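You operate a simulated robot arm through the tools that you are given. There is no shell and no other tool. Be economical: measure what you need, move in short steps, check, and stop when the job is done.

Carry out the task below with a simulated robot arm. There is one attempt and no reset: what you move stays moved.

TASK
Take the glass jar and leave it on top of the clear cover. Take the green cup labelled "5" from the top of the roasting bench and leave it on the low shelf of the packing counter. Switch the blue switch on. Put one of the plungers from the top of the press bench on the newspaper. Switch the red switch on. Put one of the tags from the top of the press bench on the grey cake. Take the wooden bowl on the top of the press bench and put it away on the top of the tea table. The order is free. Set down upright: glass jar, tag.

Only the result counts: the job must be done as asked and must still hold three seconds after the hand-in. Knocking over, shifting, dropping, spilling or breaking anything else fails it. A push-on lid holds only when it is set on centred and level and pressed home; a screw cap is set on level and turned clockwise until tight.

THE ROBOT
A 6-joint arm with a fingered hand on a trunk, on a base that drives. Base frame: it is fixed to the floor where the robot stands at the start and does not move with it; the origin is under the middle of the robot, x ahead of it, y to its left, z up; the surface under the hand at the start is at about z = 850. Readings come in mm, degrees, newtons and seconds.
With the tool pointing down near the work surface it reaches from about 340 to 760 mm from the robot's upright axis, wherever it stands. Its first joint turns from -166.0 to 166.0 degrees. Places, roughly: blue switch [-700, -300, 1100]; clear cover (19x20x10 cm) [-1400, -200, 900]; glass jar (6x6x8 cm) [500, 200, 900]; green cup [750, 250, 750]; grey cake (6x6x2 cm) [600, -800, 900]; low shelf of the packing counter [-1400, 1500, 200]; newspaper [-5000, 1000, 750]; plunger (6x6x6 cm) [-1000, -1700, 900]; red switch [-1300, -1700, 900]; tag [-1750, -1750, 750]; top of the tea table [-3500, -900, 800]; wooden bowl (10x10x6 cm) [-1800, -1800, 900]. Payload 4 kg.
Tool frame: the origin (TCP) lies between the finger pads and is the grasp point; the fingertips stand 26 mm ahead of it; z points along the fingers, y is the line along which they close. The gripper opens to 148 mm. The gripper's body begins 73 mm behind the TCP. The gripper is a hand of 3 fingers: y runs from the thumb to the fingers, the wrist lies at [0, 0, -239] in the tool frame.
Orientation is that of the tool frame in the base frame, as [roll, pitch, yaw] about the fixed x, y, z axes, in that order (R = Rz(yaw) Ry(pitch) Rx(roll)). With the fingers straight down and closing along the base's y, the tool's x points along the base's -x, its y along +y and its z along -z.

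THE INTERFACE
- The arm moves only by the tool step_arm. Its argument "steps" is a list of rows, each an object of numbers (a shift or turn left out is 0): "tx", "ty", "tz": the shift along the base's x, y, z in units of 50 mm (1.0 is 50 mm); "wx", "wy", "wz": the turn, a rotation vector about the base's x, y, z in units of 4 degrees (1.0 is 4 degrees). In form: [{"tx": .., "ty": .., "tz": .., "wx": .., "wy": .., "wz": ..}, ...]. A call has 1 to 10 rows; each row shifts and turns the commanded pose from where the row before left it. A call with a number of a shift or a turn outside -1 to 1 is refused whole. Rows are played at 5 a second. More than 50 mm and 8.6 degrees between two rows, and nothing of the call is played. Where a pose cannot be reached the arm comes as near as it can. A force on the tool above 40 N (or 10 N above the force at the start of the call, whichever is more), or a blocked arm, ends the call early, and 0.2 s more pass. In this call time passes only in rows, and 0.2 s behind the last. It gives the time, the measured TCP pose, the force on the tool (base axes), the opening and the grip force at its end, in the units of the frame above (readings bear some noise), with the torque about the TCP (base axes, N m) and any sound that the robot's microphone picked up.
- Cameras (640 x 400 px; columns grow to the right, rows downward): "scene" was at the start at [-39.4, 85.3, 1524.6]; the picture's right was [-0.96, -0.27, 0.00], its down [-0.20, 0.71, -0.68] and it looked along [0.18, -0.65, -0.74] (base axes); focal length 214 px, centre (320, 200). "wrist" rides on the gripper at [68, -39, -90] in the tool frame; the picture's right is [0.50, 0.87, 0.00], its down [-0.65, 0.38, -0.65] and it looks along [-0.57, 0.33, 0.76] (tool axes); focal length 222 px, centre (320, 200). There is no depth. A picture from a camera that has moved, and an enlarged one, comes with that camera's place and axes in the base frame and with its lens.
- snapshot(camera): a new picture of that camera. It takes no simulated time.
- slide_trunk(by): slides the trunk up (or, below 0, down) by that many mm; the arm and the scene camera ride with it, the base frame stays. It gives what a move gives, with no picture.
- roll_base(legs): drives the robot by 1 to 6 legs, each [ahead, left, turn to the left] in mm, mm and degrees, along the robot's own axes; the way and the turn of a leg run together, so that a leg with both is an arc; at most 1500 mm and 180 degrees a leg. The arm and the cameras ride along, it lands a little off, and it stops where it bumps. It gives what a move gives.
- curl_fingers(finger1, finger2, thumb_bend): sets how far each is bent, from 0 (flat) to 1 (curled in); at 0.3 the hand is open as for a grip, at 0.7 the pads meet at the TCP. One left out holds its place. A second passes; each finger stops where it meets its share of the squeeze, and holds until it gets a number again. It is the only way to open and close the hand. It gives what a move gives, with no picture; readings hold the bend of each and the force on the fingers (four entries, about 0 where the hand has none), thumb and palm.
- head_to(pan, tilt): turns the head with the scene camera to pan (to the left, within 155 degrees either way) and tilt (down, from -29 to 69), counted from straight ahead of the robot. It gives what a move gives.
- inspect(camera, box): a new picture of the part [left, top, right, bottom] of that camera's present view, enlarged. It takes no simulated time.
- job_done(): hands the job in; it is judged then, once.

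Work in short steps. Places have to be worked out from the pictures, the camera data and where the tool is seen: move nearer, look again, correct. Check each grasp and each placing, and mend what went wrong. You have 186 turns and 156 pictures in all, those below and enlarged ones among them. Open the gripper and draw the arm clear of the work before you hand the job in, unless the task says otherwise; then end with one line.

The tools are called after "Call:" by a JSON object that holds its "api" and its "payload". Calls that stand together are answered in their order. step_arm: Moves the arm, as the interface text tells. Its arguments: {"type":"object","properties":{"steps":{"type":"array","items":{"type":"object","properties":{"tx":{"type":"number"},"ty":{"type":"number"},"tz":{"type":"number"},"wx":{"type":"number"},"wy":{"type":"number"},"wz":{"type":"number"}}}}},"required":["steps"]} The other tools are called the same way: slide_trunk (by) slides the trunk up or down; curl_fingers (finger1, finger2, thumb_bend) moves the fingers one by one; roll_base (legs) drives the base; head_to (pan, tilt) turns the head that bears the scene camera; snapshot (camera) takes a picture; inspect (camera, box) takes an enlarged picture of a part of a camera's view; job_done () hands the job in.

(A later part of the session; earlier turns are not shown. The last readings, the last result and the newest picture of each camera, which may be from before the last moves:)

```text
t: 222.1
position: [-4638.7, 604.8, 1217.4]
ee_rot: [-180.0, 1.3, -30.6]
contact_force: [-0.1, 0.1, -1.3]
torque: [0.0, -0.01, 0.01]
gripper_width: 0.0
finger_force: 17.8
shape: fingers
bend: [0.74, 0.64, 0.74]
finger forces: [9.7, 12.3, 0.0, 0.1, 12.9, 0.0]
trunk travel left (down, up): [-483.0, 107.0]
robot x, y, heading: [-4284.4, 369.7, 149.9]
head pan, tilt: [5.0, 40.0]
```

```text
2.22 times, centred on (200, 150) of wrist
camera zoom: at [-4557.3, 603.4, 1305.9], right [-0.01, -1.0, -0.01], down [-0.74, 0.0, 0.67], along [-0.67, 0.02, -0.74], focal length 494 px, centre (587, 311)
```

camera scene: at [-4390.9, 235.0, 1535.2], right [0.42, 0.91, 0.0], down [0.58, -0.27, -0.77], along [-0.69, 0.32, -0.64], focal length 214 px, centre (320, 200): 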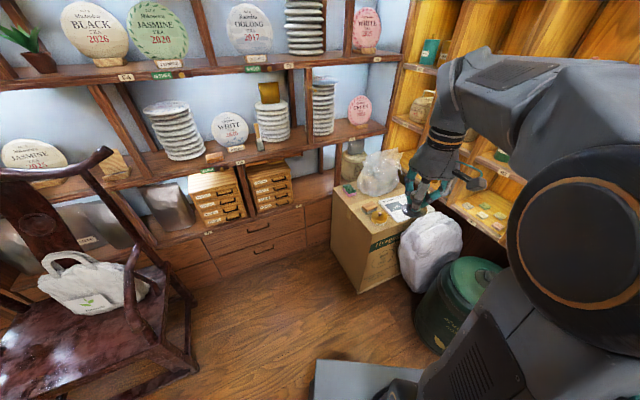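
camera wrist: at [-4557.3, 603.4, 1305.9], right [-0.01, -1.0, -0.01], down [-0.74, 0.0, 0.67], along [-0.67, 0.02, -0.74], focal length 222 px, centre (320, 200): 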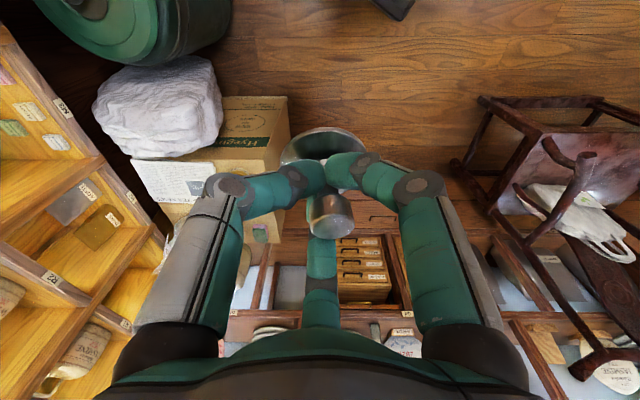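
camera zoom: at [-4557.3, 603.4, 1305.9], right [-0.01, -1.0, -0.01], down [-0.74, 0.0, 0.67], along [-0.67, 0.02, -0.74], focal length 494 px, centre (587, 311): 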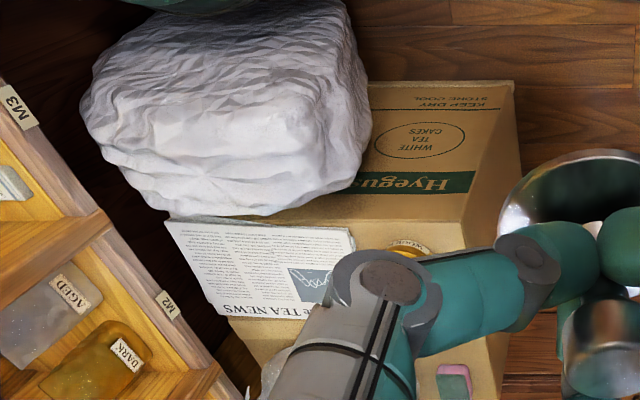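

The newspaper centre is near (-5040,1130), z≈650–700. I'll stand on the −y side of the carton: turn right 53°, then slide left and a bit ahead.

Call:
{"api": "roll_base", "payload": {"legs": [[0, 0, -53], [0, 630, 0], [120, 0, 0]]}}

Call:
{"api": "head_to", "payload": {"pan": 0, "tilt": 50}}

Call:
{"api": "snapshot", "payload": {"camera": "scene"}}

Call:
{"api": "snapshot", "payload": {"camera": "wrist"}}

```text
t: 228.9
position: [-4944.1, 847.7, 1217.8]
ee_rot: [180.0, 1.2, -84.5]
contact_force: [0.1, 0.2, -2.2]
torque: [-0.04, -0.02, -0.02]
gripper_width: 0.0
finger_force: 17.2
shape: fingers
bend: [0.74, 0.64, 0.74]
finger forces: [9.4, 12.2, 0.0, 0.0, 12.9, 0.0]
trunk travel left (down, up): [-483.0, 107.0]
robot x, y, heading: [-4929.4, 420.5, 96.1]
head pan, tilt: [5.0, 40.0]
```

```text
t: 229.6
position: [-4942.9, 847.8, 1216.6]
ee_rot: [179.9, 1.3, -84.3]
contact_force: [0.4, 0.2, -2.4]
torque: [0.01, -0.01, 0.01]
gripper_width: 0.4
finger_force: 17.5
shape: fingers
bend: [0.74, 0.64, 0.74]
finger forces: [9.4, 12.3, 0.0, 0.0, 12.9, 0.0]
trunk travel left (down, up): [-483.0, 107.0]
robot x, y, heading: [-4926.3, 419.2, 96.2]
head pan, tilt: [0.0, 50.0]
```

```text
58 pictures are left
camera scene: at [-5089.3, 422.8, 1521.1], right [0.99, 0.11, 0.0], down [0.08, -0.76, -0.64], along [-0.07, 0.64, -0.77], focal length 214 px, centre (320, 200)
```

scene: 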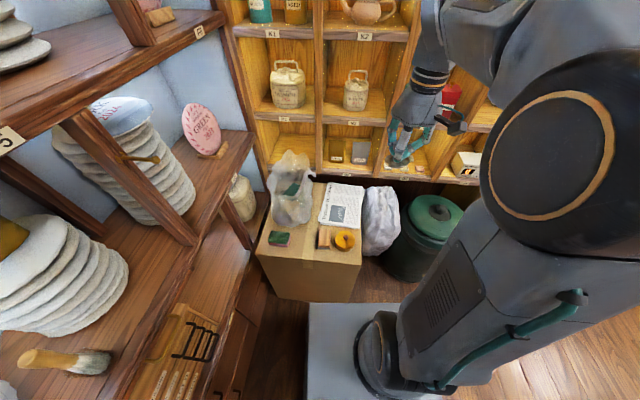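

```text
57 pictures are left
camera wrist: at [-4897.3, 782.2, 1305.8], right [-0.81, -0.58, -0.01], down [-0.44, 0.6, 0.67], along [-0.38, 0.55, -0.74], focal length 222 px, centre (320, 200)
```

wrist: 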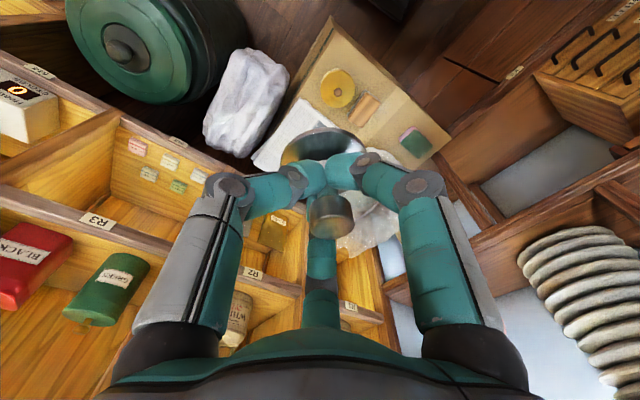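

Newspaper centre ≈ (-5056,1142), z≈640. I lower the trunk 200 mm, inch 30 ahead, and move the plunger over it.

Call:
{"api": "roll_base", "payload": {"legs": [[30, 0, 0]]}}

Call:
{"api": "slide_trunk", "payload": {"by": -200}}

Call:
{"api": "step_arm", "payload": {"steps": [{"tx": -0.5, "ty": 0.85}, {"tx": -0.5, "ty": 0.85}, {"tx": -0.5, "ty": 0.85}, {"tx": -0.5, "ty": 0.85}, {"tx": -0.25, "ty": 0.9}, {"ty": 0.9}, {"tz": -1}, {"tz": -1}, {"tz": -1}]}}

Call:
{"api": "snapshot", "payload": {"camera": "scene"}}

Call:
{"api": "snapshot", "payload": {"camera": "wrist"}}

```text
t: 230.4
position: [-4948.5, 878.5, 1218.2]
ee_rot: [180.0, 1.3, -84.4]
contact_force: [1.0, 0.2, -2.1]
torque: [-0.01, -0.01, -0.03]
gripper_width: 0.1
finger_force: 17.2
shape: fingers
bend: [0.74, 0.64, 0.74]
finger forces: [9.3, 12.4, 0.0, 0.0, 12.9, 0.0]
trunk travel left (down, up): [-483.0, 107.0]
robot x, y, heading: [-4928.9, 451.5, 96.2]
head pan, tilt: [0.0, 50.0]
```

```text
t: 232.6
position: [-4946.6, 878.5, 1017.0]
ee_rot: [-180.0, 1.2, -84.4]
contact_force: [0.0, 0.3, -1.4]
torque: [-0.01, -0.01, 0.0]
gripper_width: 0.1
finger_force: 17.0
shape: fingers
bend: [0.74, 0.64, 0.74]
finger forces: [9.4, 12.2, 0.1, 0.0, 12.9, 0.0]
trunk travel left (down, up): [-283.0, 307.0]
robot x, y, heading: [-4931.3, 451.8, 96.0]
head pan, tilt: [0.0, 50.0]
```

```text
t: 234.6
position: [-5056.8, 1082.7, 867.7]
ee_rot: [179.9, 1.3, -84.5]
contact_force: [0.1, -0.4, -1.9]
torque: [-0.03, 0.01, -0.02]
gripper_width: 0.0
finger_force: 17.0
shape: fingers
bend: [0.74, 0.63, 0.75]
finger forces: [9.3, 12.2, 0.0, 0.1, 12.7, 0.1]
out of reach, approached as far as the arm can: row 5, 6
trunk travel left (down, up): [-283.0, 307.0]
robot x, y, heading: [-4928.1, 456.0, 96.1]
head pan, tilt: [0.0, 50.0]
```

```text
56 pictures are left
camera scene: at [-5092.6, 453.1, 1321.1], right [0.99, 0.11, 0.0], down [0.08, -0.76, -0.64], along [-0.07, 0.64, -0.77], focal length 214 px, centre (320, 200)
```

scene: 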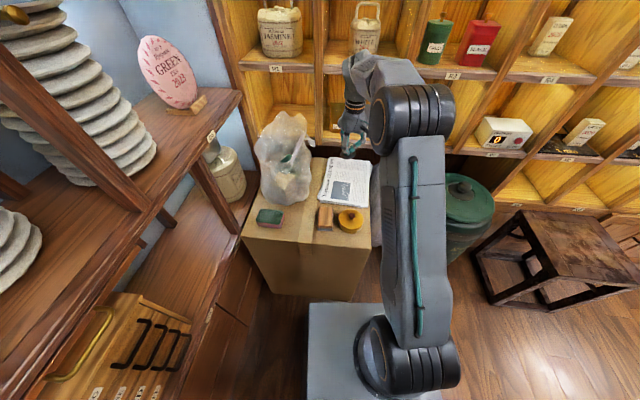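

```text
55 pictures are left
camera wrist: at [-5010.3, 1017.2, 955.1], right [-0.81, -0.58, -0.01], down [-0.44, 0.6, 0.67], along [-0.38, 0.55, -0.74], focal length 222 px, centre (320, 200)
```

wrist: 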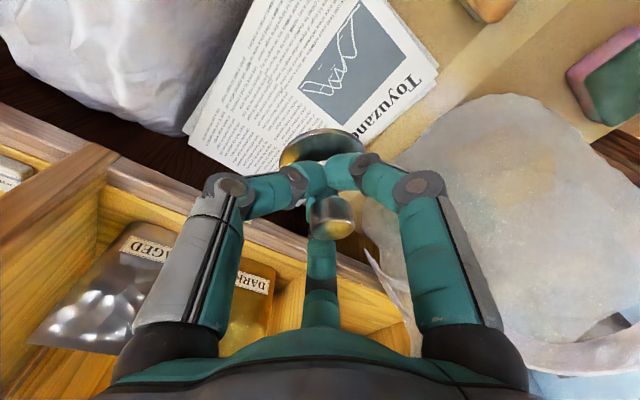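

The point below the TCP falls on the newspaper's printed area. I shift slightly inward and descend to ~720.

Call:
{"api": "step_arm", "payload": {"steps": [{"tz": -0.9}, {"tz": -0.9}, {"tx": 0.2, "ty": 0.3, "tz": -0.5}, {"tz": -0.6}]}}

Call:
{"api": "inspect", "payload": {"camera": "scene", "box": [290, 120, 410, 240]}}

Call:
{"api": "snapshot", "payload": {"camera": "wrist"}}

```text
t: 235.6
position: [-5048.3, 1097.8, 723.7]
ee_rot: [-180.0, 1.2, -84.3]
contact_force: [0.2, -0.6, -1.5]
torque: [-0.01, -0.04, -0.01]
gripper_width: 0.2
finger_force: 16.7
shape: fingers
bend: [0.74, 0.63, 0.75]
finger forces: [9.2, 12.2, 0.0, 0.1, 12.6, 0.0]
trunk travel left (down, up): [-283.0, 307.0]
robot x, y, heading: [-4927.7, 456.2, 96.0]
head pan, tilt: [0.0, 50.0]
```

```text
3.33 times, centred on (350, 180) of scene
camera zoom: at [-5092.6, 453.1, 1321.1], right [0.99, 0.11, 0.0], down [0.08, -0.76, -0.64], along [-0.07, 0.64, -0.77], focal length 715 px, centre (220, 267)
```

zoom: 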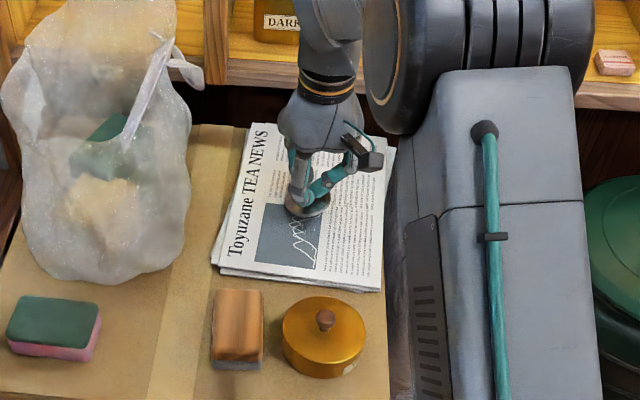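

```text
53 pictures are left
camera wrist: at [-5003.0, 1031.6, 811.7], right [-0.81, -0.58, -0.01], down [-0.44, 0.6, 0.67], along [-0.38, 0.55, -0.74], focal length 222 px, centre (320, 200)
```

wrist: 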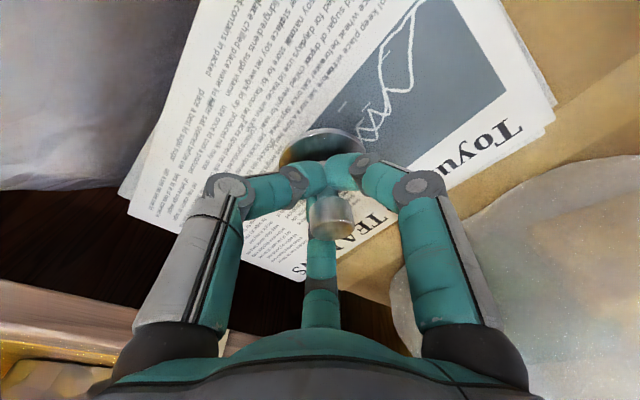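

Right over the paper's centre. Descend in small steps.

Call:
{"api": "step_arm", "payload": {"steps": [{"tz": -0.15}, {"tz": -0.12}, {"tz": -0.1}, {"tz": -0.08}]}}

Call:
{"api": "step_arm", "payload": {"steps": [{"tz": -0.08}, {"tz": -0.06}]}}

Call:
{"api": "inspect", "payload": {"camera": "scene", "box": [320, 150, 380, 210]}}

```text
t: 236.6
position: [-5048.0, 1100.7, 707.6]
ee_rot: [180.0, 2.2, -84.4]
contact_force: [2.5, -4.2, 23.0]
torque: [0.11, 0.12, 0.0]
gripper_width: 0.0
finger_force: 25.8
shape: fingers
bend: [0.76, 0.74, 0.77]
finger forces: [13.5, 19.4, 0.0, 0.1, 19.2, 0.0]
trunk travel left (down, up): [-283.0, 307.0]
robot x, y, heading: [-4929.9, 457.1, 96.2]
head pan, tilt: [0.0, 50.0]
stopped in row 4: the force on the tool passed its limit at 42 N (the readings are from after the stop); the commanded pose is now the measured one
```

```text
t: 237.0
position: [-5049.2, 1101.1, 708.4]
ee_rot: [179.8, 2.7, -84.5]
contact_force: [3.1, -2.6, 21.4]
torque: [0.07, 0.11, 0.02]
gripper_width: 0.0
finger_force: 25.3
shape: fingers
bend: [0.75, 0.75, 0.76]
finger forces: [13.8, 21.5, 0.0, 0.0, 15.4, 0.0]
trunk travel left (down, up): [-283.0, 307.0]
robot x, y, heading: [-4927.4, 455.0, 96.1]
head pan, tilt: [0.0, 50.0]
stopped in row 2: the force on the tool passed its limit at 42 N (the readings are from after the stop); the commanded pose is now the measured one
```

```text
6.67 times, centred on (350, 180) of scene
camera zoom: at [-5091.9, 451.1, 1321.0], right [0.99, 0.11, 0.0], down [0.08, -0.76, -0.64], along [-0.07, 0.64, -0.77], focal length 1430 px, centre (120, 333)
```

zoom: 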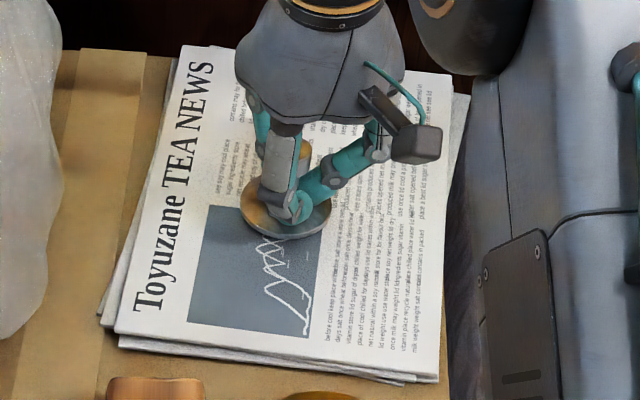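

On the newspaper. Relieve pressure, release, and lift.

Call:
{"api": "step_arm", "payload": {"steps": [{"tz": 0.08}]}}

Call:
{"api": "curl_fingers", "payload": {"finger1": 0.52, "finger2": 0.52, "thumb_bend": 0.52}}

Call:
{"api": "step_arm", "payload": {"steps": [{"tz": 0.6}, {"tz": 1}, {"tz": 1}, {"tz": 1}, {"ty": -0.7, "tz": 0.7}, {"ty": -0.7, "tz": 0.7}, {"ty": -0.7, "tz": 0.7}, {"ty": -0.9}]}}

Call:
{"api": "inspect", "payload": {"camera": "scene", "box": [290, 120, 410, 240]}}

```text
t: 237.4
position: [-5048.2, 1102.7, 708.6]
ee_rot: [179.9, 2.3, -84.3]
contact_force: [2.8, -0.8, 11.8]
torque: [0.06, 0.06, 0.0]
gripper_width: 0.0
finger_force: 22.2
shape: fingers
bend: [0.75, 0.74, 0.76]
finger forces: [12.4, 16.7, 0.0, 0.0, 15.1, 0.0]
trunk travel left (down, up): [-283.0, 307.0]
robot x, y, heading: [-4930.1, 455.0, 96.2]
head pan, tilt: [0.0, 50.0]
```

```text
t: 238.0
position: [-5049.8, 1105.0, 714.1]
ee_rot: [179.8, 3.0, -84.5]
contact_force: [1.1, -0.4, 21.6]
torque: [-0.44, 0.1, 0.02]
gripper_width: 40.4
finger_force: 11.0
shape: fingers
bend: [0.58, 0.52, 0.52]
finger forces: [21.6, 0.0, 0.0, 0.1, 0.0, 0.0]
trunk travel left (down, up): [-283.0, 307.0]
robot x, y, heading: [-4929.0, 448.4, 96.4]
head pan, tilt: [0.0, 50.0]
stopped: the force on the tool passed its limit at 41 N (the readings are from after the stop); the commanded pose is now the measured one
```

```text
t: 239.8
position: [-5052.4, 954.7, 992.5]
ee_rot: [179.9, 2.4, -84.4]
contact_force: [0.1, 0.2, -0.1]
torque: [0.0, 0.01, 0.02]
gripper_width: 54.9
finger_force: 0.0
shape: fingers
bend: [0.52, 0.52, 0.52]
finger forces: [0.1, 0.0, 0.1, 0.0, 0.0, 0.0]
trunk travel left (down, up): [-283.0, 307.0]
robot x, y, heading: [-4927.8, 454.4, 96.2]
head pan, tilt: [0.0, 50.0]
```

```text
3.33 times, centred on (350, 180) of scene
camera zoom: at [-5092.4, 453.6, 1321.1], right [0.99, 0.11, 0.0], down [0.08, -0.76, -0.64], along [-0.07, 0.64, -0.77], focal length 715 px, centre (220, 267)
```

zoom: 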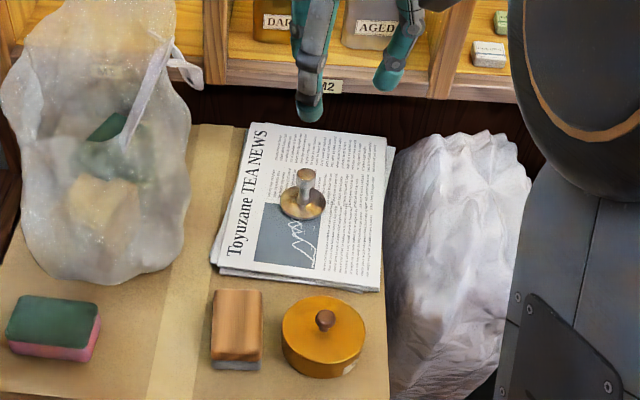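

Plunger stands on the newspaper. Raise the trunk and return to the press bench for a tag.

Call:
{"api": "slide_trunk", "payload": {"by": 200}}

Call:
{"api": "roll_base", "payload": {"legs": [[-60, 0, -6], [0, -1400, 0], [0, -1350, 0]]}}

```text
t: 241.9
position: [-5052.3, 954.2, 1192.6]
ee_rot: [179.9, 2.8, -84.4]
contact_force: [-0.1, 0.5, -0.2]
torque: [0.01, -0.01, -0.02]
gripper_width: 54.9
finger_force: 0.0
shape: fingers
bend: [0.52, 0.52, 0.52]
finger forces: [0.1, 0.1, 0.1, 0.0, 0.0, 0.0]
trunk travel left (down, up): [-483.0, 107.0]
robot x, y, heading: [-4932.5, 453.0, 96.2]
head pan, tilt: [0.0, 50.0]
```

```text
t: 255.8
position: [-2264.1, 892.8, 1193.7]
ee_rot: [179.9, 2.7, -89.8]
contact_force: [-0.1, -0.6, -0.3]
torque: [0.03, 0.0, -0.01]
gripper_width: 55.0
finger_force: 0.0
shape: fingers
bend: [0.52, 0.52, 0.52]
finger forces: [0.0, 0.0, 0.0, 0.0, 0.0, 0.0]
trunk travel left (down, up): [-483.0, 107.0]
robot x, y, heading: [-2186.8, 378.4, 90.9]
head pan, tilt: [0.0, 50.0]
```

Call:
{"api": "roll_base", "payload": {"legs": [[0, 0, -90], [0, 0, -90.5], [1420, 0, 0], [0, 510, 0]]}}

Call:
{"api": "head_to", "payload": {"pan": -5, "tilt": 45}}

Call:
{"api": "snapshot", "payload": {"camera": "wrist"}}

Call:
{"api": "snapshot", "payload": {"camera": "scene"}}

```text
t: 273.1
position: [-1570.6, -1535.3, 1192.6]
ee_rot: [179.9, 2.6, 90.6]
contact_force: [-0.4, 0.8, 0.5]
torque: [0.01, -0.01, -0.03]
gripper_width: 55.0
finger_force: 0.1
shape: fingers
bend: [0.52, 0.52, 0.52]
finger forces: [0.1, 0.1, 0.1, 0.1, 0.0, 0.0]
trunk travel left (down, up): [-483.0, 107.0]
robot x, y, heading: [-1648.7, -1022.4, -88.6]
head pan, tilt: [0.0, 50.0]
```

```text
t: 273.8
position: [-1571.4, -1536.1, 1193.0]
ee_rot: [179.9, 2.6, 90.6]
contact_force: [0.2, -0.3, 0.1]
torque: [-0.02, 0.01, 0.0]
gripper_width: 55.0
finger_force: 0.1
shape: fingers
bend: [0.52, 0.52, 0.52]
finger forces: [0.0, 0.0, 0.0, 0.0, 0.1, 0.0]
trunk travel left (down, up): [-483.0, 107.0]
robot x, y, heading: [-1648.6, -1028.6, -89.1]
head pan, tilt: [-5.0, 45.0]
```

```text
50 pictures are left
camera wrist: at [-1610.1, -1464.6, 1280.0], right [0.86, 0.51, -0.02], down [0.38, -0.62, 0.68], along [0.33, -0.6, -0.73], focal length 222 px, centre (320, 200)
```

wrist: 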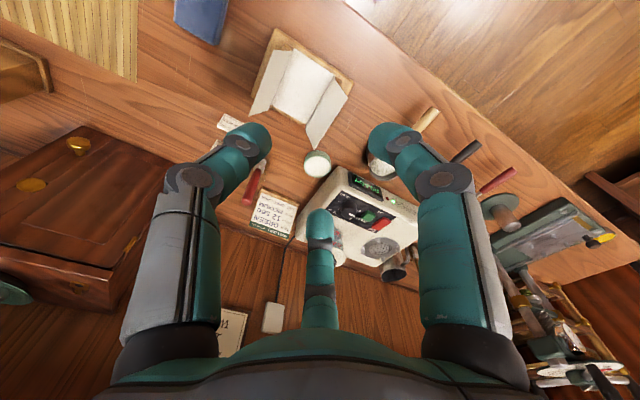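

```text
49 pictures are left
camera scene: at [-1495.2, -1042.8, 1528.0], right [-1.0, 0.07, 0.0], down [0.05, 0.71, -0.71], along [-0.05, -0.71, -0.71], focal length 214 px, centre (320, 200)
```

scene: 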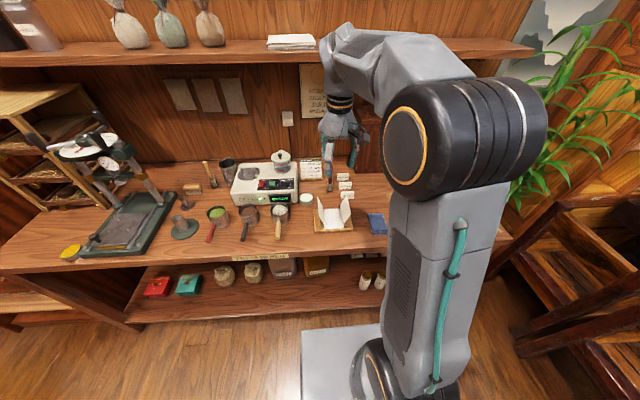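

Zoom on the tags to see their shape.

Call:
{"api": "inspect", "payload": {"camera": "scene", "box": [325, 165, 365, 205]}}

Call:
{"api": "inspect", "payload": {"camera": "wrist", "box": [190, 90, 300, 190]}}

```text
10.00 times, centred on (345, 185) of scene
camera zoom: at [-1495.2, -1042.8, 1528.0], right [-1.0, 0.07, 0.0], down [0.05, 0.71, -0.71], along [-0.05, -0.71, -0.71], focal length 2145 px, centre (70, 350)
```

zoom: 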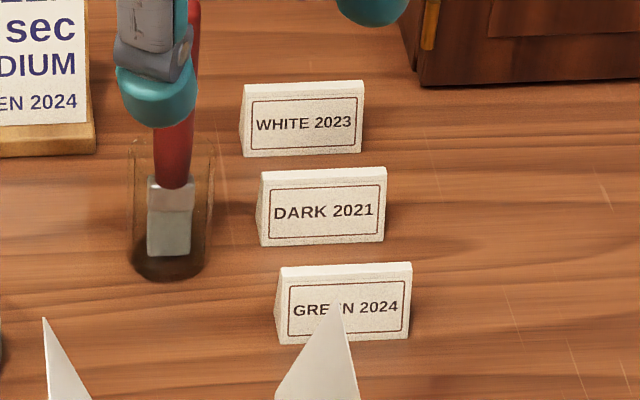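

```text
4.00 times, centred on (245, 140) of wrist
camera zoom: at [-1610.1, -1464.6, 1280.0], right [0.86, 0.51, -0.02], down [0.38, -0.62, 0.68], along [0.33, -0.6, -0.73], focal length 888 px, centre (620, 440)
```

zoom: 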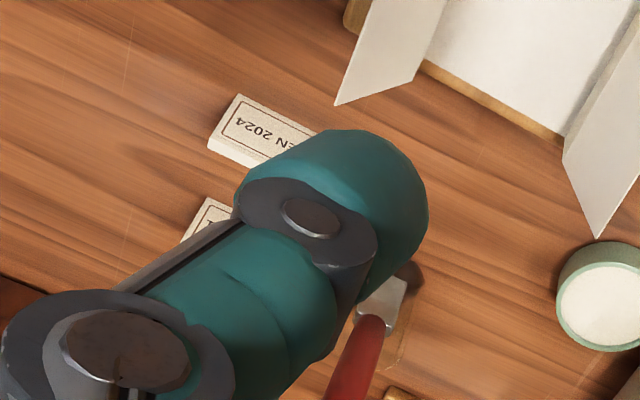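

Tags are wedge blocks. GREEN 2024 at ≈(-1665,-1726) has the best clearance. I correct the small tilt, and move above it.

Call:
{"api": "step_arm", "payload": {"steps": [{"tx": -0.9, "wx": 0.65}, {"tx": -0.9}, {"tz": -1}, {"tz": -1}, {"ty": -0.95}, {"ty": -0.95}, {"ty": -0.95}, {"ty": -0.95}]}}

Call:
{"api": "snapshot", "payload": {"camera": "wrist"}}

Call:
{"api": "inspect", "payload": {"camera": "scene", "box": [300, 140, 380, 220]}}

```text
t: 275.6
position: [-1664.6, -1728.2, 1092.3]
ee_rot: [180.0, -0.1, 90.7]
contact_force: [0.7, 0.2, 0.1]
torque: [0.01, 0.01, 0.01]
gripper_width: 55.2
finger_force: 0.1
shape: fingers
bend: [0.52, 0.52, 0.52]
finger forces: [0.1, 0.1, 0.1, 0.1, 0.0, 0.0]
trunk travel left (down, up): [-483.0, 107.0]
robot x, y, heading: [-1647.7, -1027.0, -89.0]
head pan, tilt: [-5.0, 45.0]
```

```text
46 pictures are left
camera wrist: at [-1703.2, -1662.3, 1182.0], right [0.86, 0.51, 0.0], down [0.38, -0.65, 0.65], along [0.33, -0.56, -0.76], focal length 222 px, centre (320, 200)
```

wrist: 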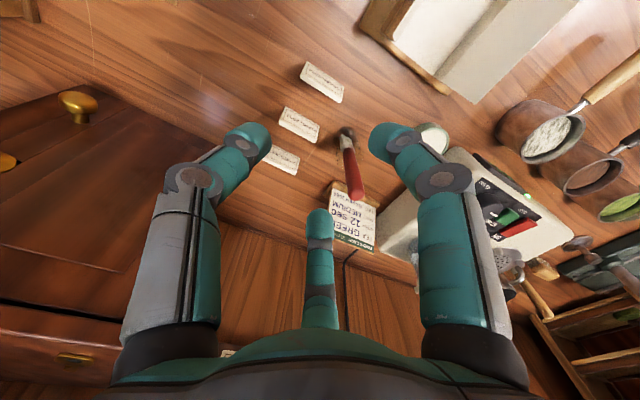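

```text
5.00 times, centred on (340, 180) of scene
camera zoom: at [-1495.2, -1043.7, 1528.0], right [-1.0, 0.07, 0.0], down [0.05, 0.71, -0.71], along [-0.05, -0.71, -0.71], focal length 1072 px, centre (220, 300)
```

zoom: 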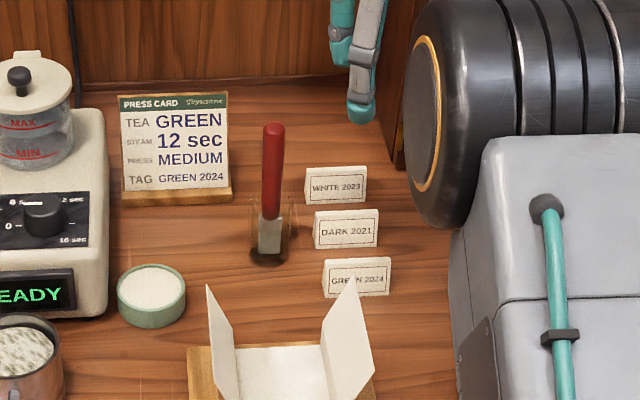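

GREEN tag centre ≈ (-1664,-1722). Adjust and descend partway.

Call:
{"api": "step_arm", "payload": {"steps": [{"ty": 0.13, "tz": -0.9}, {"tz": -1}, {"tz": -1}]}}

Call:
{"api": "snapshot", "payload": {"camera": "wrist"}}

```text
t: 276.4
position: [-1661.5, -1717.9, 948.2]
ee_rot: [179.9, -0.1, 90.5]
contact_force: [-0.1, 0.2, -0.7]
torque: [0.02, -0.03, 0.02]
gripper_width: 55.1
finger_force: 0.1
shape: fingers
bend: [0.52, 0.52, 0.52]
finger forces: [0.0, 0.1, 0.1, 0.0, 0.0, 0.0]
trunk travel left (down, up): [-483.0, 107.0]
robot x, y, heading: [-1649.9, -1023.3, -88.6]
head pan, tilt: [-5.0, 45.0]
```

```text
44 pictures are left
camera wrist: at [-1700.7, -1651.3, 1039.2], right [0.86, 0.51, 0.0], down [0.38, -0.65, 0.66], along [0.33, -0.56, -0.75], focal length 222 px, centre (320, 200)
```

wrist: 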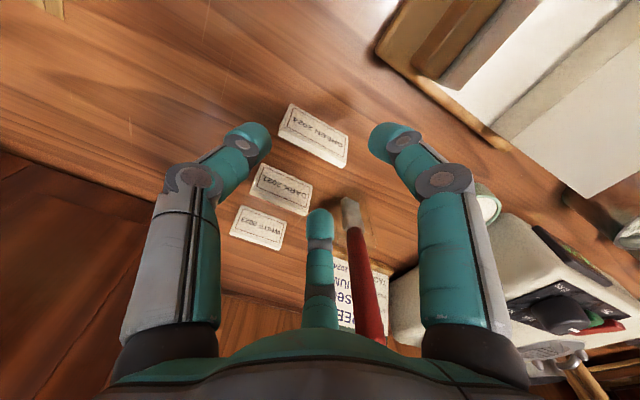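

Open the thumb for end clearance, adjust 4 mm, and descend to 882.

Call:
{"api": "curl_fingers", "payload": {"finger1": 0.5, "finger2": 0.5, "thumb_bend": 0.42}}

Call:
{"api": "step_arm", "payload": {"steps": [{"tx": -0.08, "ty": -0.08, "tz": -0.5}, {"tz": -0.5}]}}

Call:
{"api": "snapshot", "payload": {"camera": "wrist"}}

```text
t: 277.4
position: [-1661.9, -1718.2, 949.2]
ee_rot: [179.9, 0.1, 90.6]
contact_force: [0.3, 0.1, -0.5]
torque: [0.0, -0.04, 0.01]
gripper_width: 74.9
finger_force: 0.0
shape: fingers
bend: [0.5, 0.5, 0.42]
finger forces: [0.0, 0.1, 0.0, 0.1, 0.0, 0.0]
trunk travel left (down, up): [-483.0, 107.0]
robot x, y, heading: [-1648.8, -1025.0, -88.9]
head pan, tilt: [-5.0, 45.0]
```

```text
t: 278.0
position: [-1664.8, -1724.0, 899.0]
ee_rot: [179.9, 0.1, 90.5]
contact_force: [0.6, 0.4, -0.9]
torque: [0.0, 0.03, -0.02]
gripper_width: 75.3
finger_force: 0.0
shape: fingers
bend: [0.5, 0.5, 0.42]
finger forces: [0.0, 0.0, 0.0, 0.1, 0.0, 0.1]
trunk travel left (down, up): [-483.0, 107.0]
robot x, y, heading: [-1653.6, -1027.8, -88.8]
head pan, tilt: [-5.0, 45.0]
```

```text
43 pictures are left
camera wrist: at [-1703.7, -1656.8, 989.2], right [0.86, 0.51, 0.0], down [0.38, -0.65, 0.66], along [0.33, -0.56, -0.76], focal length 222 px, centre (320, 200)
```

wrist: 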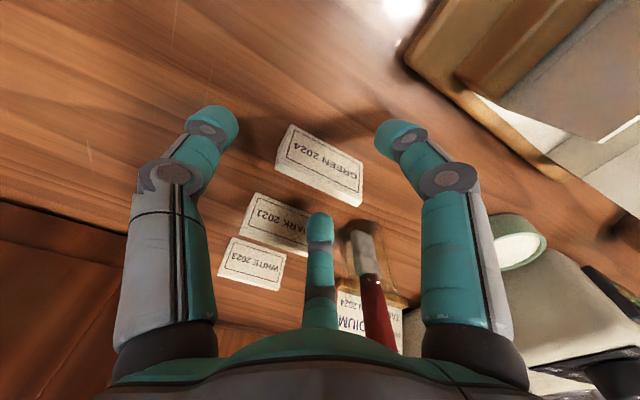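

Call:
{"api": "step_arm", "payload": {"steps": [{"tz": -0.34}]}}

Call:
{"api": "curl_fingers", "payload": {"finger1": 0.72, "finger2": 0.72, "thumb_bend": 0.66}}

Call:
{"api": "snapshot", "payload": {"camera": "wrist"}}

```text
t: 278.4
position: [-1665.1, -1722.9, 884.3]
ee_rot: [179.9, 0.2, 90.5]
contact_force: [0.1, 0.1, 8.3]
torque: [0.28, -0.18, -0.02]
gripper_width: 75.4
finger_force: 4.6
shape: fingers
bend: [0.5, 0.5, 0.42]
finger forces: [8.4, 0.5, 0.0, 0.1, 0.0, 0.0]
trunk travel left (down, up): [-483.0, 107.0]
robot x, y, heading: [-1647.2, -1023.1, -88.9]
head pan, tilt: [-5.0, 45.0]
```

```text
t: 279.4
position: [-1665.4, -1723.3, 882.9]
ee_rot: [179.9, 0.1, 90.7]
contact_force: [0.8, -0.3, -0.2]
torque: [-0.03, -0.01, -0.03]
gripper_width: 22.6
finger_force: 9.3
shape: fingers
bend: [0.65, 0.65, 0.61]
finger forces: [5.5, 5.9, 0.0, 0.0, 7.8, 0.1]
trunk travel left (down, up): [-483.0, 107.0]
robot x, y, heading: [-1648.6, -1024.5, -88.7]
head pan, tilt: [-5.0, 45.0]
```

```text
42 pictures are left
camera wrist: at [-1704.6, -1656.2, 972.5], right [0.86, 0.51, 0.0], down [0.38, -0.65, 0.66], along [0.33, -0.56, -0.76], focal length 222 px, centre (320, 200)
```

wrist: 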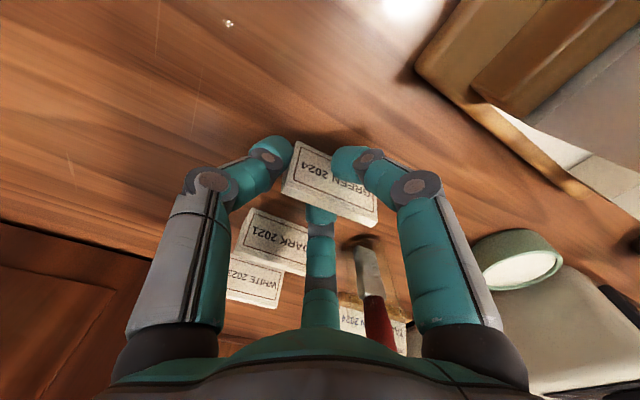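

Grip balanced on the tag. Lift and verify.

Call:
{"api": "step_arm", "payload": {"steps": [{"tz": 0.2}, {"tz": 0.6}, {"tz": 1}]}}

Call:
{"api": "snapshot", "payload": {"camera": "wrist"}}

Call:
{"api": "inspect", "payload": {"camera": "scene", "box": [300, 140, 380, 220]}}

```text
t: 280.2
position: [-1665.7, -1721.7, 974.0]
ee_rot: [179.8, 0.0, 90.5]
contact_force: [-0.7, 0.1, 0.0]
torque: [0.02, -0.01, 0.01]
gripper_width: 22.3
finger_force: 8.6
shape: fingers
bend: [0.65, 0.65, 0.61]
finger forces: [5.4, 6.0, 0.0, 0.1, 7.4, 0.0]
trunk travel left (down, up): [-483.0, 107.0]
robot x, y, heading: [-1651.8, -1022.6, -88.9]
head pan, tilt: [-5.0, 45.0]
```

```text
41 pictures are left
camera wrist: at [-1704.9, -1654.9, 1064.0], right [0.86, 0.51, 0.0], down [0.38, -0.65, 0.66], along [0.33, -0.56, -0.76], focal length 222 px, centre (320, 200)
```

wrist: 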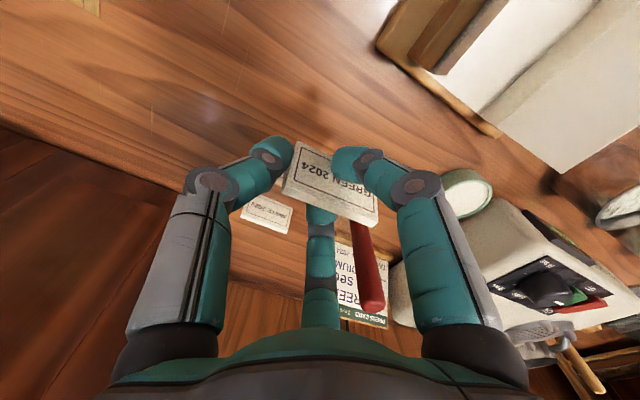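

```text
5.00 times, centred on (340, 180) of scene
camera zoom: at [-1495.2, -1042.9, 1528.0], right [-1.0, 0.07, 0.0], down [0.05, 0.71, -0.71], along [-0.05, -0.71, -0.71], focal length 1072 px, centre (220, 300)
```

zoom: 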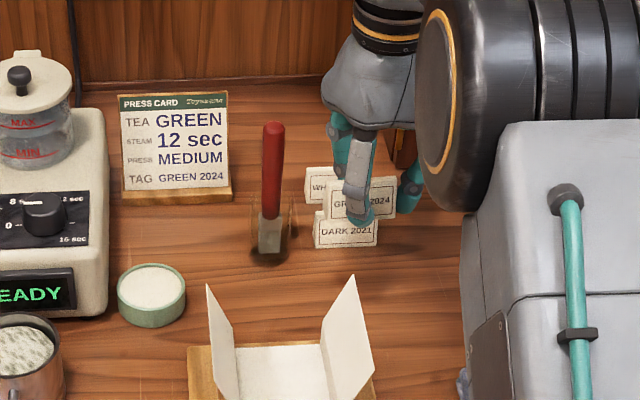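

Tag held level. Retract, raise, and drive toward the cake on the first bench (≈(600,-800)).

Call:
{"api": "step_arm", "payload": {"steps": [{"tz": 1}, {"tz": 1}, {"tz": 0.7, "ty": 0.7}, {"tz": 0.7, "ty": 0.7}, {"tz": 0.7, "ty": 0.7}, {"ty": 1}, {"ty": 1}, {"ty": 1}]}}

Call:
{"api": "roll_base", "payload": {"legs": [[-100, 0, 0], [0, 0, 89], [1400, 0, 0]]}}

Call:
{"api": "head_to", "payload": {"pan": 0, "tilt": 40}}

Call:
{"api": "snapshot", "payload": {"camera": "scene"}}

```text
t: 282.0
position: [-1666.7, -1466.2, 1175.8]
ee_rot: [180.0, 0.0, 90.6]
contact_force: [0.2, -0.6, 0.0]
torque: [0.01, -0.01, 0.03]
gripper_width: 21.4
finger_force: 8.8
shape: fingers
bend: [0.65, 0.65, 0.61]
finger forces: [5.4, 5.7, 0.0, 0.1, 7.0, 0.0]
trunk travel left (down, up): [-483.0, 107.0]
robot x, y, heading: [-1652.6, -1027.9, -88.7]
head pan, tilt: [-5.0, 45.0]
```

```text
t: 293.6
position: [223.6, -994.5, 1175.8]
ee_rot: [-180.0, 0.1, 178.3]
contact_force: [-0.4, -1.0, 0.6]
torque: [0.01, 0.01, 0.01]
gripper_width: 21.5
finger_force: 9.3
shape: fingers
bend: [0.65, 0.65, 0.61]
finger forces: [4.9, 5.6, 0.1, 0.0, 7.0, 0.0]
trunk travel left (down, up): [-483.0, 107.0]
robot x, y, heading: [-218.3, -960.8, -1.3]
head pan, tilt: [-5.0, 45.0]
```

```text
t: 294.3
position: [222.3, -994.8, 1175.4]
ee_rot: [179.9, 0.1, 178.3]
contact_force: [1.2, 0.7, 0.8]
torque: [-0.02, -0.01, -0.01]
gripper_width: 21.5
finger_force: 9.3
shape: fingers
bend: [0.65, 0.65, 0.61]
finger forces: [5.0, 5.5, 0.0, 0.0, 7.0, 0.0]
trunk travel left (down, up): [-483.0, 107.0]
robot x, y, heading: [-216.4, -960.1, -1.3]
head pan, tilt: [0.0, 40.0]
```

```text
39 pictures are left
camera scene: at [-190.5, -798.7, 1535.2], right [-0.02, -1.0, 0.0], down [-0.64, 0.01, -0.77], along [0.77, -0.02, -0.64], focal length 214 px, centre (320, 200)
```

scene: 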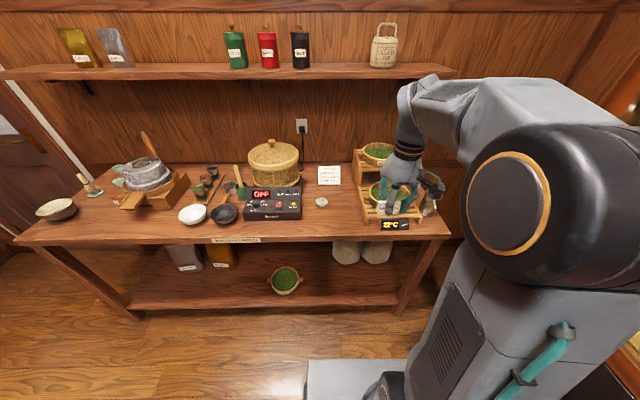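

The grey cake is the small disc at ≈(609,-825). Move closer and zoom.

Call:
{"api": "roll_base", "payload": {"legs": [[170, 130, 1.3]]}}

Call:
{"api": "inspect", "payload": {"camera": "scene", "box": [280, 150, 440, 270]}}

Call:
{"api": "snapshot", "payload": {"camera": "wrist"}}

```text
t: 295.9
position: [387.3, -860.8, 1174.1]
ee_rot: [179.9, 0.1, 179.5]
contact_force: [-0.9, 1.0, 0.3]
torque: [0.03, 0.0, -0.02]
gripper_width: 21.5
finger_force: 8.8
shape: fingers
bend: [0.65, 0.65, 0.61]
finger forces: [5.0, 5.7, 0.0, 0.0, 7.0, 0.0]
trunk travel left (down, up): [-483.0, 107.0]
robot x, y, heading: [-52.1, -836.7, 0.0]
head pan, tilt: [0.0, 40.0]
```

```text
3.33 times, centred on (360, 210) of scene
camera zoom: at [-29.9, -673.1, 1535.3], right [0.0, -1.0, 0.0], down [-0.64, 0.0, -0.77], along [0.77, 0.0, -0.64], focal length 715 px, centre (187, 167)
```

zoom: 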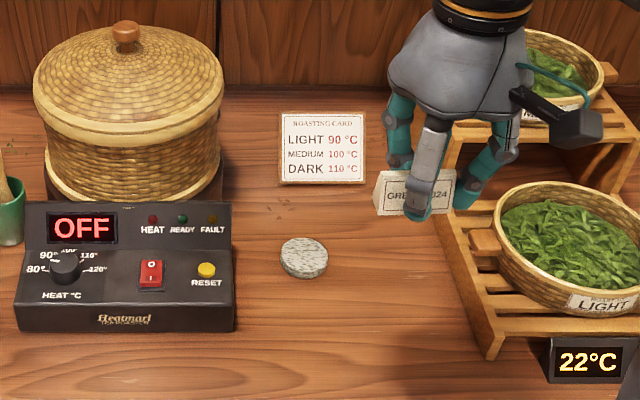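

```text
37 pictures are left
camera wrist: at [320.4, -900.0, 1265.3], right [-0.49, 0.87, 0.0], down [0.66, 0.37, 0.66], along [0.57, 0.32, -0.76], focal length 222 px, centre (320, 200)
```

wrist: 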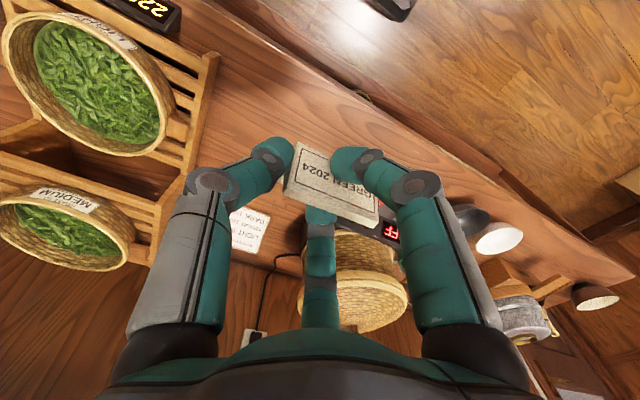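

Cake top centre ≈ (605,-823). The tag's centre is ~8 mm +y of the TCP, so I aim TCP at (607,-831).

Call:
{"api": "step_arm", "payload": {"steps": [{"tz": -1}, {"tz": -1}, {"tz": -1}, {"tx": 0.85, "ty": 0.3}, {"tx": 0.85, "ty": 0.3}, {"tx": 0.9}, {"tx": 0.9}, {"tx": 0.9}, {"tz": -0.6}]}}

Call:
{"api": "snapshot", "payload": {"camera": "wrist"}}

Call:
{"api": "inspect", "payload": {"camera": "scene", "box": [300, 170, 400, 240]}}

```text
t: 297.9
position: [605.8, -831.3, 992.2]
ee_rot: [179.9, 0.1, 179.5]
contact_force: [0.4, -0.3, -0.5]
torque: [0.0, 0.05, -0.02]
gripper_width: 20.4
finger_force: 8.5
shape: fingers
bend: [0.65, 0.65, 0.62]
finger forces: [4.7, 5.5, 0.1, 0.0, 6.3, 0.1]
trunk travel left (down, up): [-483.0, 107.0]
robot x, y, heading: [-55.7, -834.8, 0.2]
head pan, tilt: [0.0, 40.0]
```

```text
36 pictures are left
camera wrist: at [539.2, -870.4, 1082.5], right [-0.49, 0.87, 0.0], down [0.66, 0.37, 0.66], along [0.57, 0.32, -0.76], focal length 222 px, centre (320, 200)
```

wrist: 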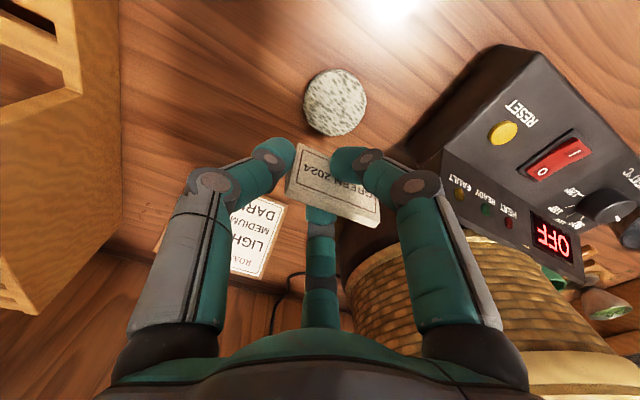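

```text
5.71 times, centred on (350, 205) of scene
camera zoom: at [-29.7, -673.2, 1535.3], right [0.0, -1.0, 0.0], down [-0.64, 0.0, -0.77], along [0.77, 0.0, -0.64], focal length 1226 px, centre (149, 171)
```

zoom: 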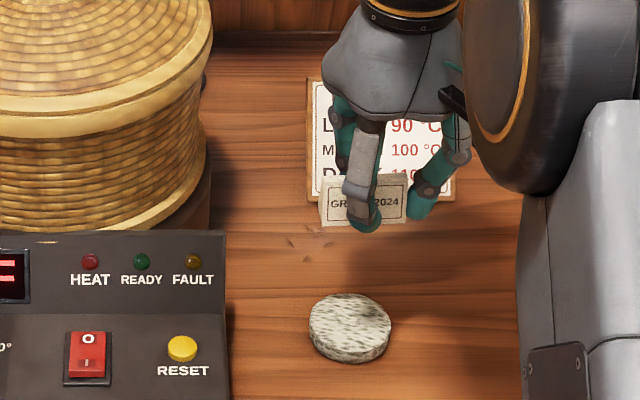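

Refined cake centre ≈ (592,-825); tag is at ≈(604,-824). Shift −12 mm x and descend partway.

Call:
{"api": "step_arm", "payload": {"steps": [{"tx": -0.24, "tz": -0.5}, {"tz": -0.7}]}}

Call:
{"api": "snapshot", "payload": {"camera": "wrist"}}

Call:
{"api": "inspect", "payload": {"camera": "scene", "box": [320, 185, 380, 235]}}

```text
t: 298.5
position: [596.4, -831.8, 932.2]
ee_rot: [179.8, 0.1, 179.3]
contact_force: [0.0, 0.6, 0.2]
torque: [0.04, -0.01, 0.02]
gripper_width: 20.5
finger_force: 8.0
shape: fingers
bend: [0.65, 0.65, 0.62]
finger forces: [4.8, 5.4, 0.1, 0.0, 6.2, 0.0]
trunk travel left (down, up): [-483.0, 107.0]
robot x, y, heading: [-54.6, -839.3, 0.3]
head pan, tilt: [0.0, 40.0]
```

```text
34 pictures are left
camera wrist: at [528.5, -871.1, 1022.1], right [-0.49, 0.87, 0.0], down [0.66, 0.37, 0.66], along [0.57, 0.32, -0.76], focal length 222 px, centre (320, 200)
```

wrist: 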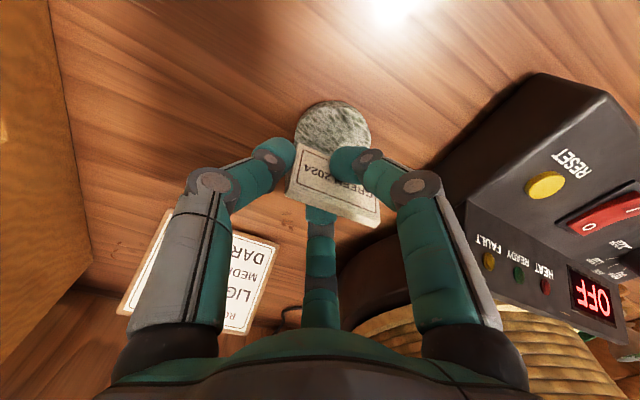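

```text
8.00 times, centred on (350, 210) of scene
camera zoom: at [-30.0, -673.2, 1535.3], right [0.0, -1.0, 0.0], down [-0.64, 0.0, -0.77], along [0.77, 0.0, -0.64], focal length 1716 px, centre (80, 120)
```

zoom: 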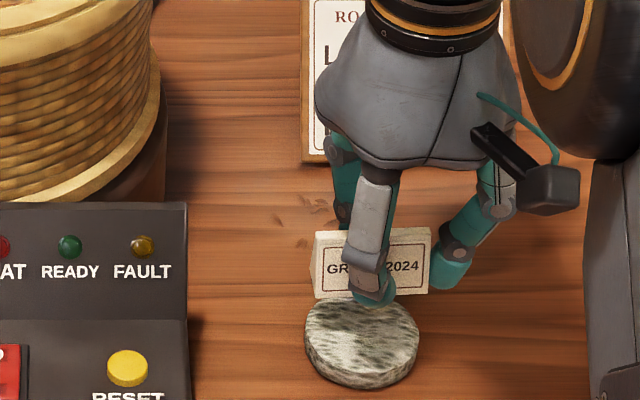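

Shift −5 mm x and descend finely to contact (~903).

Call:
{"api": "step_arm", "payload": {"steps": [{"tx": -0.1, "ty": 0.04, "tz": -0.3}, {"tz": -0.15}, {"tz": -0.06}]}}

Call:
{"api": "inspect", "payload": {"camera": "scene", "box": [330, 190, 380, 230]}}

```text
t: 299.3
position: [589.4, -829.3, 909.1]
ee_rot: [179.9, 0.1, 179.4]
contact_force: [-0.2, -0.6, -0.2]
torque: [-0.01, -0.03, -0.03]
gripper_width: 20.2
finger_force: 8.2
shape: fingers
bend: [0.65, 0.65, 0.62]
finger forces: [4.8, 5.4, 0.0, 0.0, 6.2, 0.0]
trunk travel left (down, up): [-483.0, 107.0]
robot x, y, heading: [-54.7, -836.7, -0.1]
head pan, tilt: [0.0, 40.0]
```

```text
10.00 times, centred on (355, 210) of scene
camera zoom: at [-30.0, -673.2, 1535.3], right [0.0, -1.0, 0.0], down [-0.64, 0.0, -0.77], along [0.77, 0.0, -0.64], focal length 2145 px, centre (-30, 100)
```

zoom: 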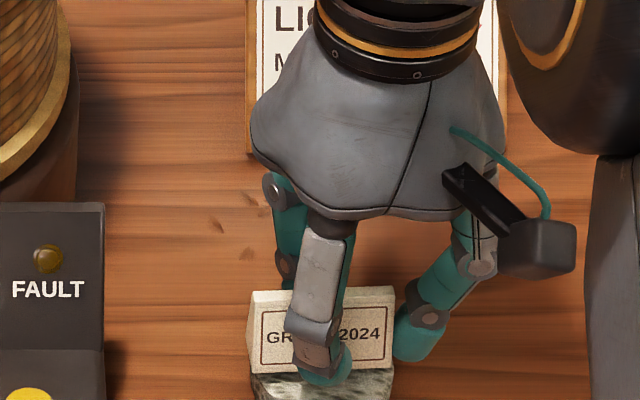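

Call:
{"api": "step_arm", "payload": {"steps": [{"tz": -0.05}, {"tz": -0.04}]}}

Call:
{"api": "step_arm", "payload": {"steps": [{"tz": -0.03}, {"tz": -0.03}]}}

Call:
{"api": "inspect", "payload": {"camera": "scene", "box": [330, 200, 380, 240]}}

```text
t: 299.9
position: [591.7, -827.2, 903.8]
ee_rot: [179.8, 0.0, 179.3]
contact_force: [-0.1, 0.0, -0.4]
torque: [0.0, 0.01, 0.02]
gripper_width: 20.1
finger_force: 8.2
shape: fingers
bend: [0.65, 0.65, 0.62]
finger forces: [4.8, 5.5, 0.0, 0.0, 6.1, 0.0]
trunk travel left (down, up): [-483.0, 107.0]
robot x, y, heading: [-55.8, -832.4, 0.0]
head pan, tilt: [0.0, 40.0]
```

```text
t: 300.5
position: [590.1, -829.4, 902.3]
ee_rot: [179.9, 0.1, 179.4]
contact_force: [0.0, 0.0, -0.3]
torque: [0.0, 0.01, -0.01]
gripper_width: 20.0
finger_force: 8.2
shape: fingers
bend: [0.65, 0.65, 0.62]
finger forces: [4.8, 5.5, 0.0, 0.0, 6.1, 0.1]
trunk travel left (down, up): [-483.0, 107.0]
robot x, y, heading: [-54.3, -835.5, -0.0]
head pan, tilt: [0.0, 40.0]
```

```text
10.00 times, centred on (355, 220) of scene
camera zoom: at [-30.0, -673.2, 1535.3], right [0.0, -1.0, 0.0], down [-0.64, 0.0, -0.77], along [0.77, 0.0, -0.64], focal length 2145 px, centre (-30, 0)
```

zoom: 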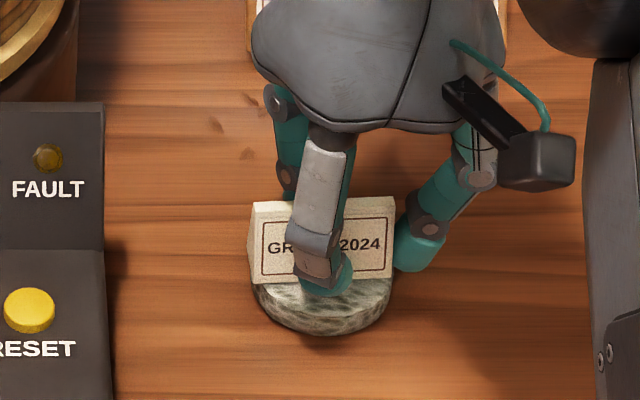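

Centred on the cake. Continue to contact.

Call:
{"api": "step_arm", "payload": {"steps": [{"tz": -0.04}, {"tz": -0.04}]}}

Call:
{"api": "step_arm", "payload": {"steps": [{"tz": -0.04}, {"tz": -0.03}]}}

```text
t: 301.1
position: [589.8, -827.6, 898.7]
ee_rot: [179.9, 0.2, 179.3]
contact_force: [0.1, -0.9, 11.0]
torque: [0.0, 0.02, 0.04]
gripper_width: 19.8
finger_force: 12.6
shape: fingers
bend: [0.65, 0.65, 0.62]
finger forces: [7.7, 8.2, 0.1, 0.0, 8.5, 0.0]
trunk travel left (down, up): [-483.0, 107.0]
robot x, y, heading: [-52.8, -837.3, 0.2]
head pan, tilt: [0.0, 40.0]
```

```text
t: 301.7
position: [590.1, -829.5, 895.9]
ee_rot: [180.0, 0.4, 179.3]
contact_force: [2.1, -0.5, 28.5]
torque: [0.0, -0.09, 0.01]
gripper_width: 18.7
finger_force: 19.0
shape: fingers
bend: [0.65, 0.63, 0.62]
finger forces: [10.6, 16.3, 0.1, 0.1, 10.6, 0.1]
trunk travel left (down, up): [-483.0, 107.0]
robot x, y, heading: [-54.3, -834.3, 0.0]
head pan, tilt: [0.0, 40.0]
```

Seated. Relieve 3 mm, then open gently.

Call:
{"api": "step_arm", "payload": {"steps": [{"tz": 0.06}]}}

Call:
{"api": "curl_fingers", "payload": {"finger1": 0.6, "finger2": 0.6, "thumb_bend": 0.56}}

Call:
{"api": "curl_fingers", "payload": {"finger1": 0.5, "finger2": 0.5, "thumb_bend": 0.42}}

Call:
{"api": "inspect", "payload": {"camera": "scene", "box": [330, 200, 380, 240]}}

```text
t: 302.1
position: [589.2, -830.2, 897.8]
ee_rot: [179.9, 0.0, 179.4]
contact_force: [3.5, -2.7, 14.6]
torque: [-0.1, -0.12, 0.06]
gripper_width: 19.0
finger_force: 12.4
shape: fingers
bend: [0.65, 0.63, 0.62]
finger forces: [6.6, 9.3, 0.0, 0.0, 8.9, 0.0]
trunk travel left (down, up): [-483.0, 107.0]
robot x, y, heading: [-54.8, -836.5, -0.1]
head pan, tilt: [0.0, 40.0]
```

```text
t: 303.1
position: [590.1, -829.4, 897.4]
ee_rot: [180.0, 0.1, 179.4]
contact_force: [-0.4, -2.4, 13.0]
torque: [0.06, 0.04, 0.05]
gripper_width: 29.7
finger_force: 6.5
shape: fingers
bend: [0.63, 0.63, 0.56]
finger forces: [6.5, 6.2, 0.0, 0.0, 0.0, 0.0]
trunk travel left (down, up): [-483.0, 107.0]
robot x, y, heading: [-57.9, -836.2, 0.0]
head pan, tilt: [0.0, 40.0]
```

```text
t: 304.1
position: [589.2, -829.2, 900.2]
ee_rot: [179.9, 0.3, 179.4]
contact_force: [-1.1, -1.7, 28.9]
torque: [0.45, -0.79, -0.04]
gripper_width: 75.3
finger_force: 13.9
shape: fingers
bend: [0.5, 0.54, 0.42]
finger forces: [0.0, 28.6, 0.0, 0.1, 0.0, 0.0]
trunk travel left (down, up): [-483.0, 107.0]
robot x, y, heading: [-53.9, -837.1, -0.1]
head pan, tilt: [0.0, 40.0]
```

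```text
10.00 times, centred on (355, 220) of scene
camera zoom: at [-32.7, -673.5, 1535.5], right [0.0, -1.0, 0.0], down [-0.64, 0.0, -0.77], along [0.77, 0.0, -0.64], focal length 2145 px, centre (-30, 0)
```

zoom: 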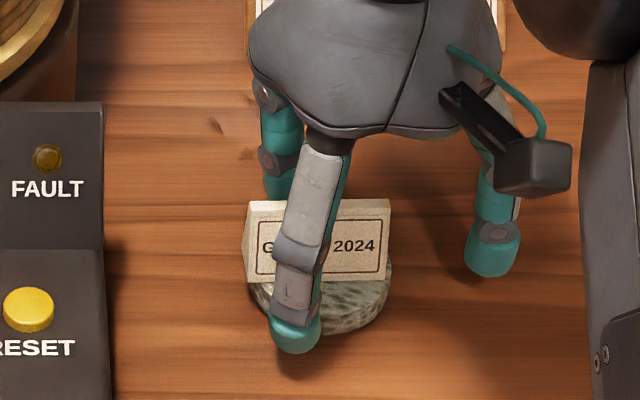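

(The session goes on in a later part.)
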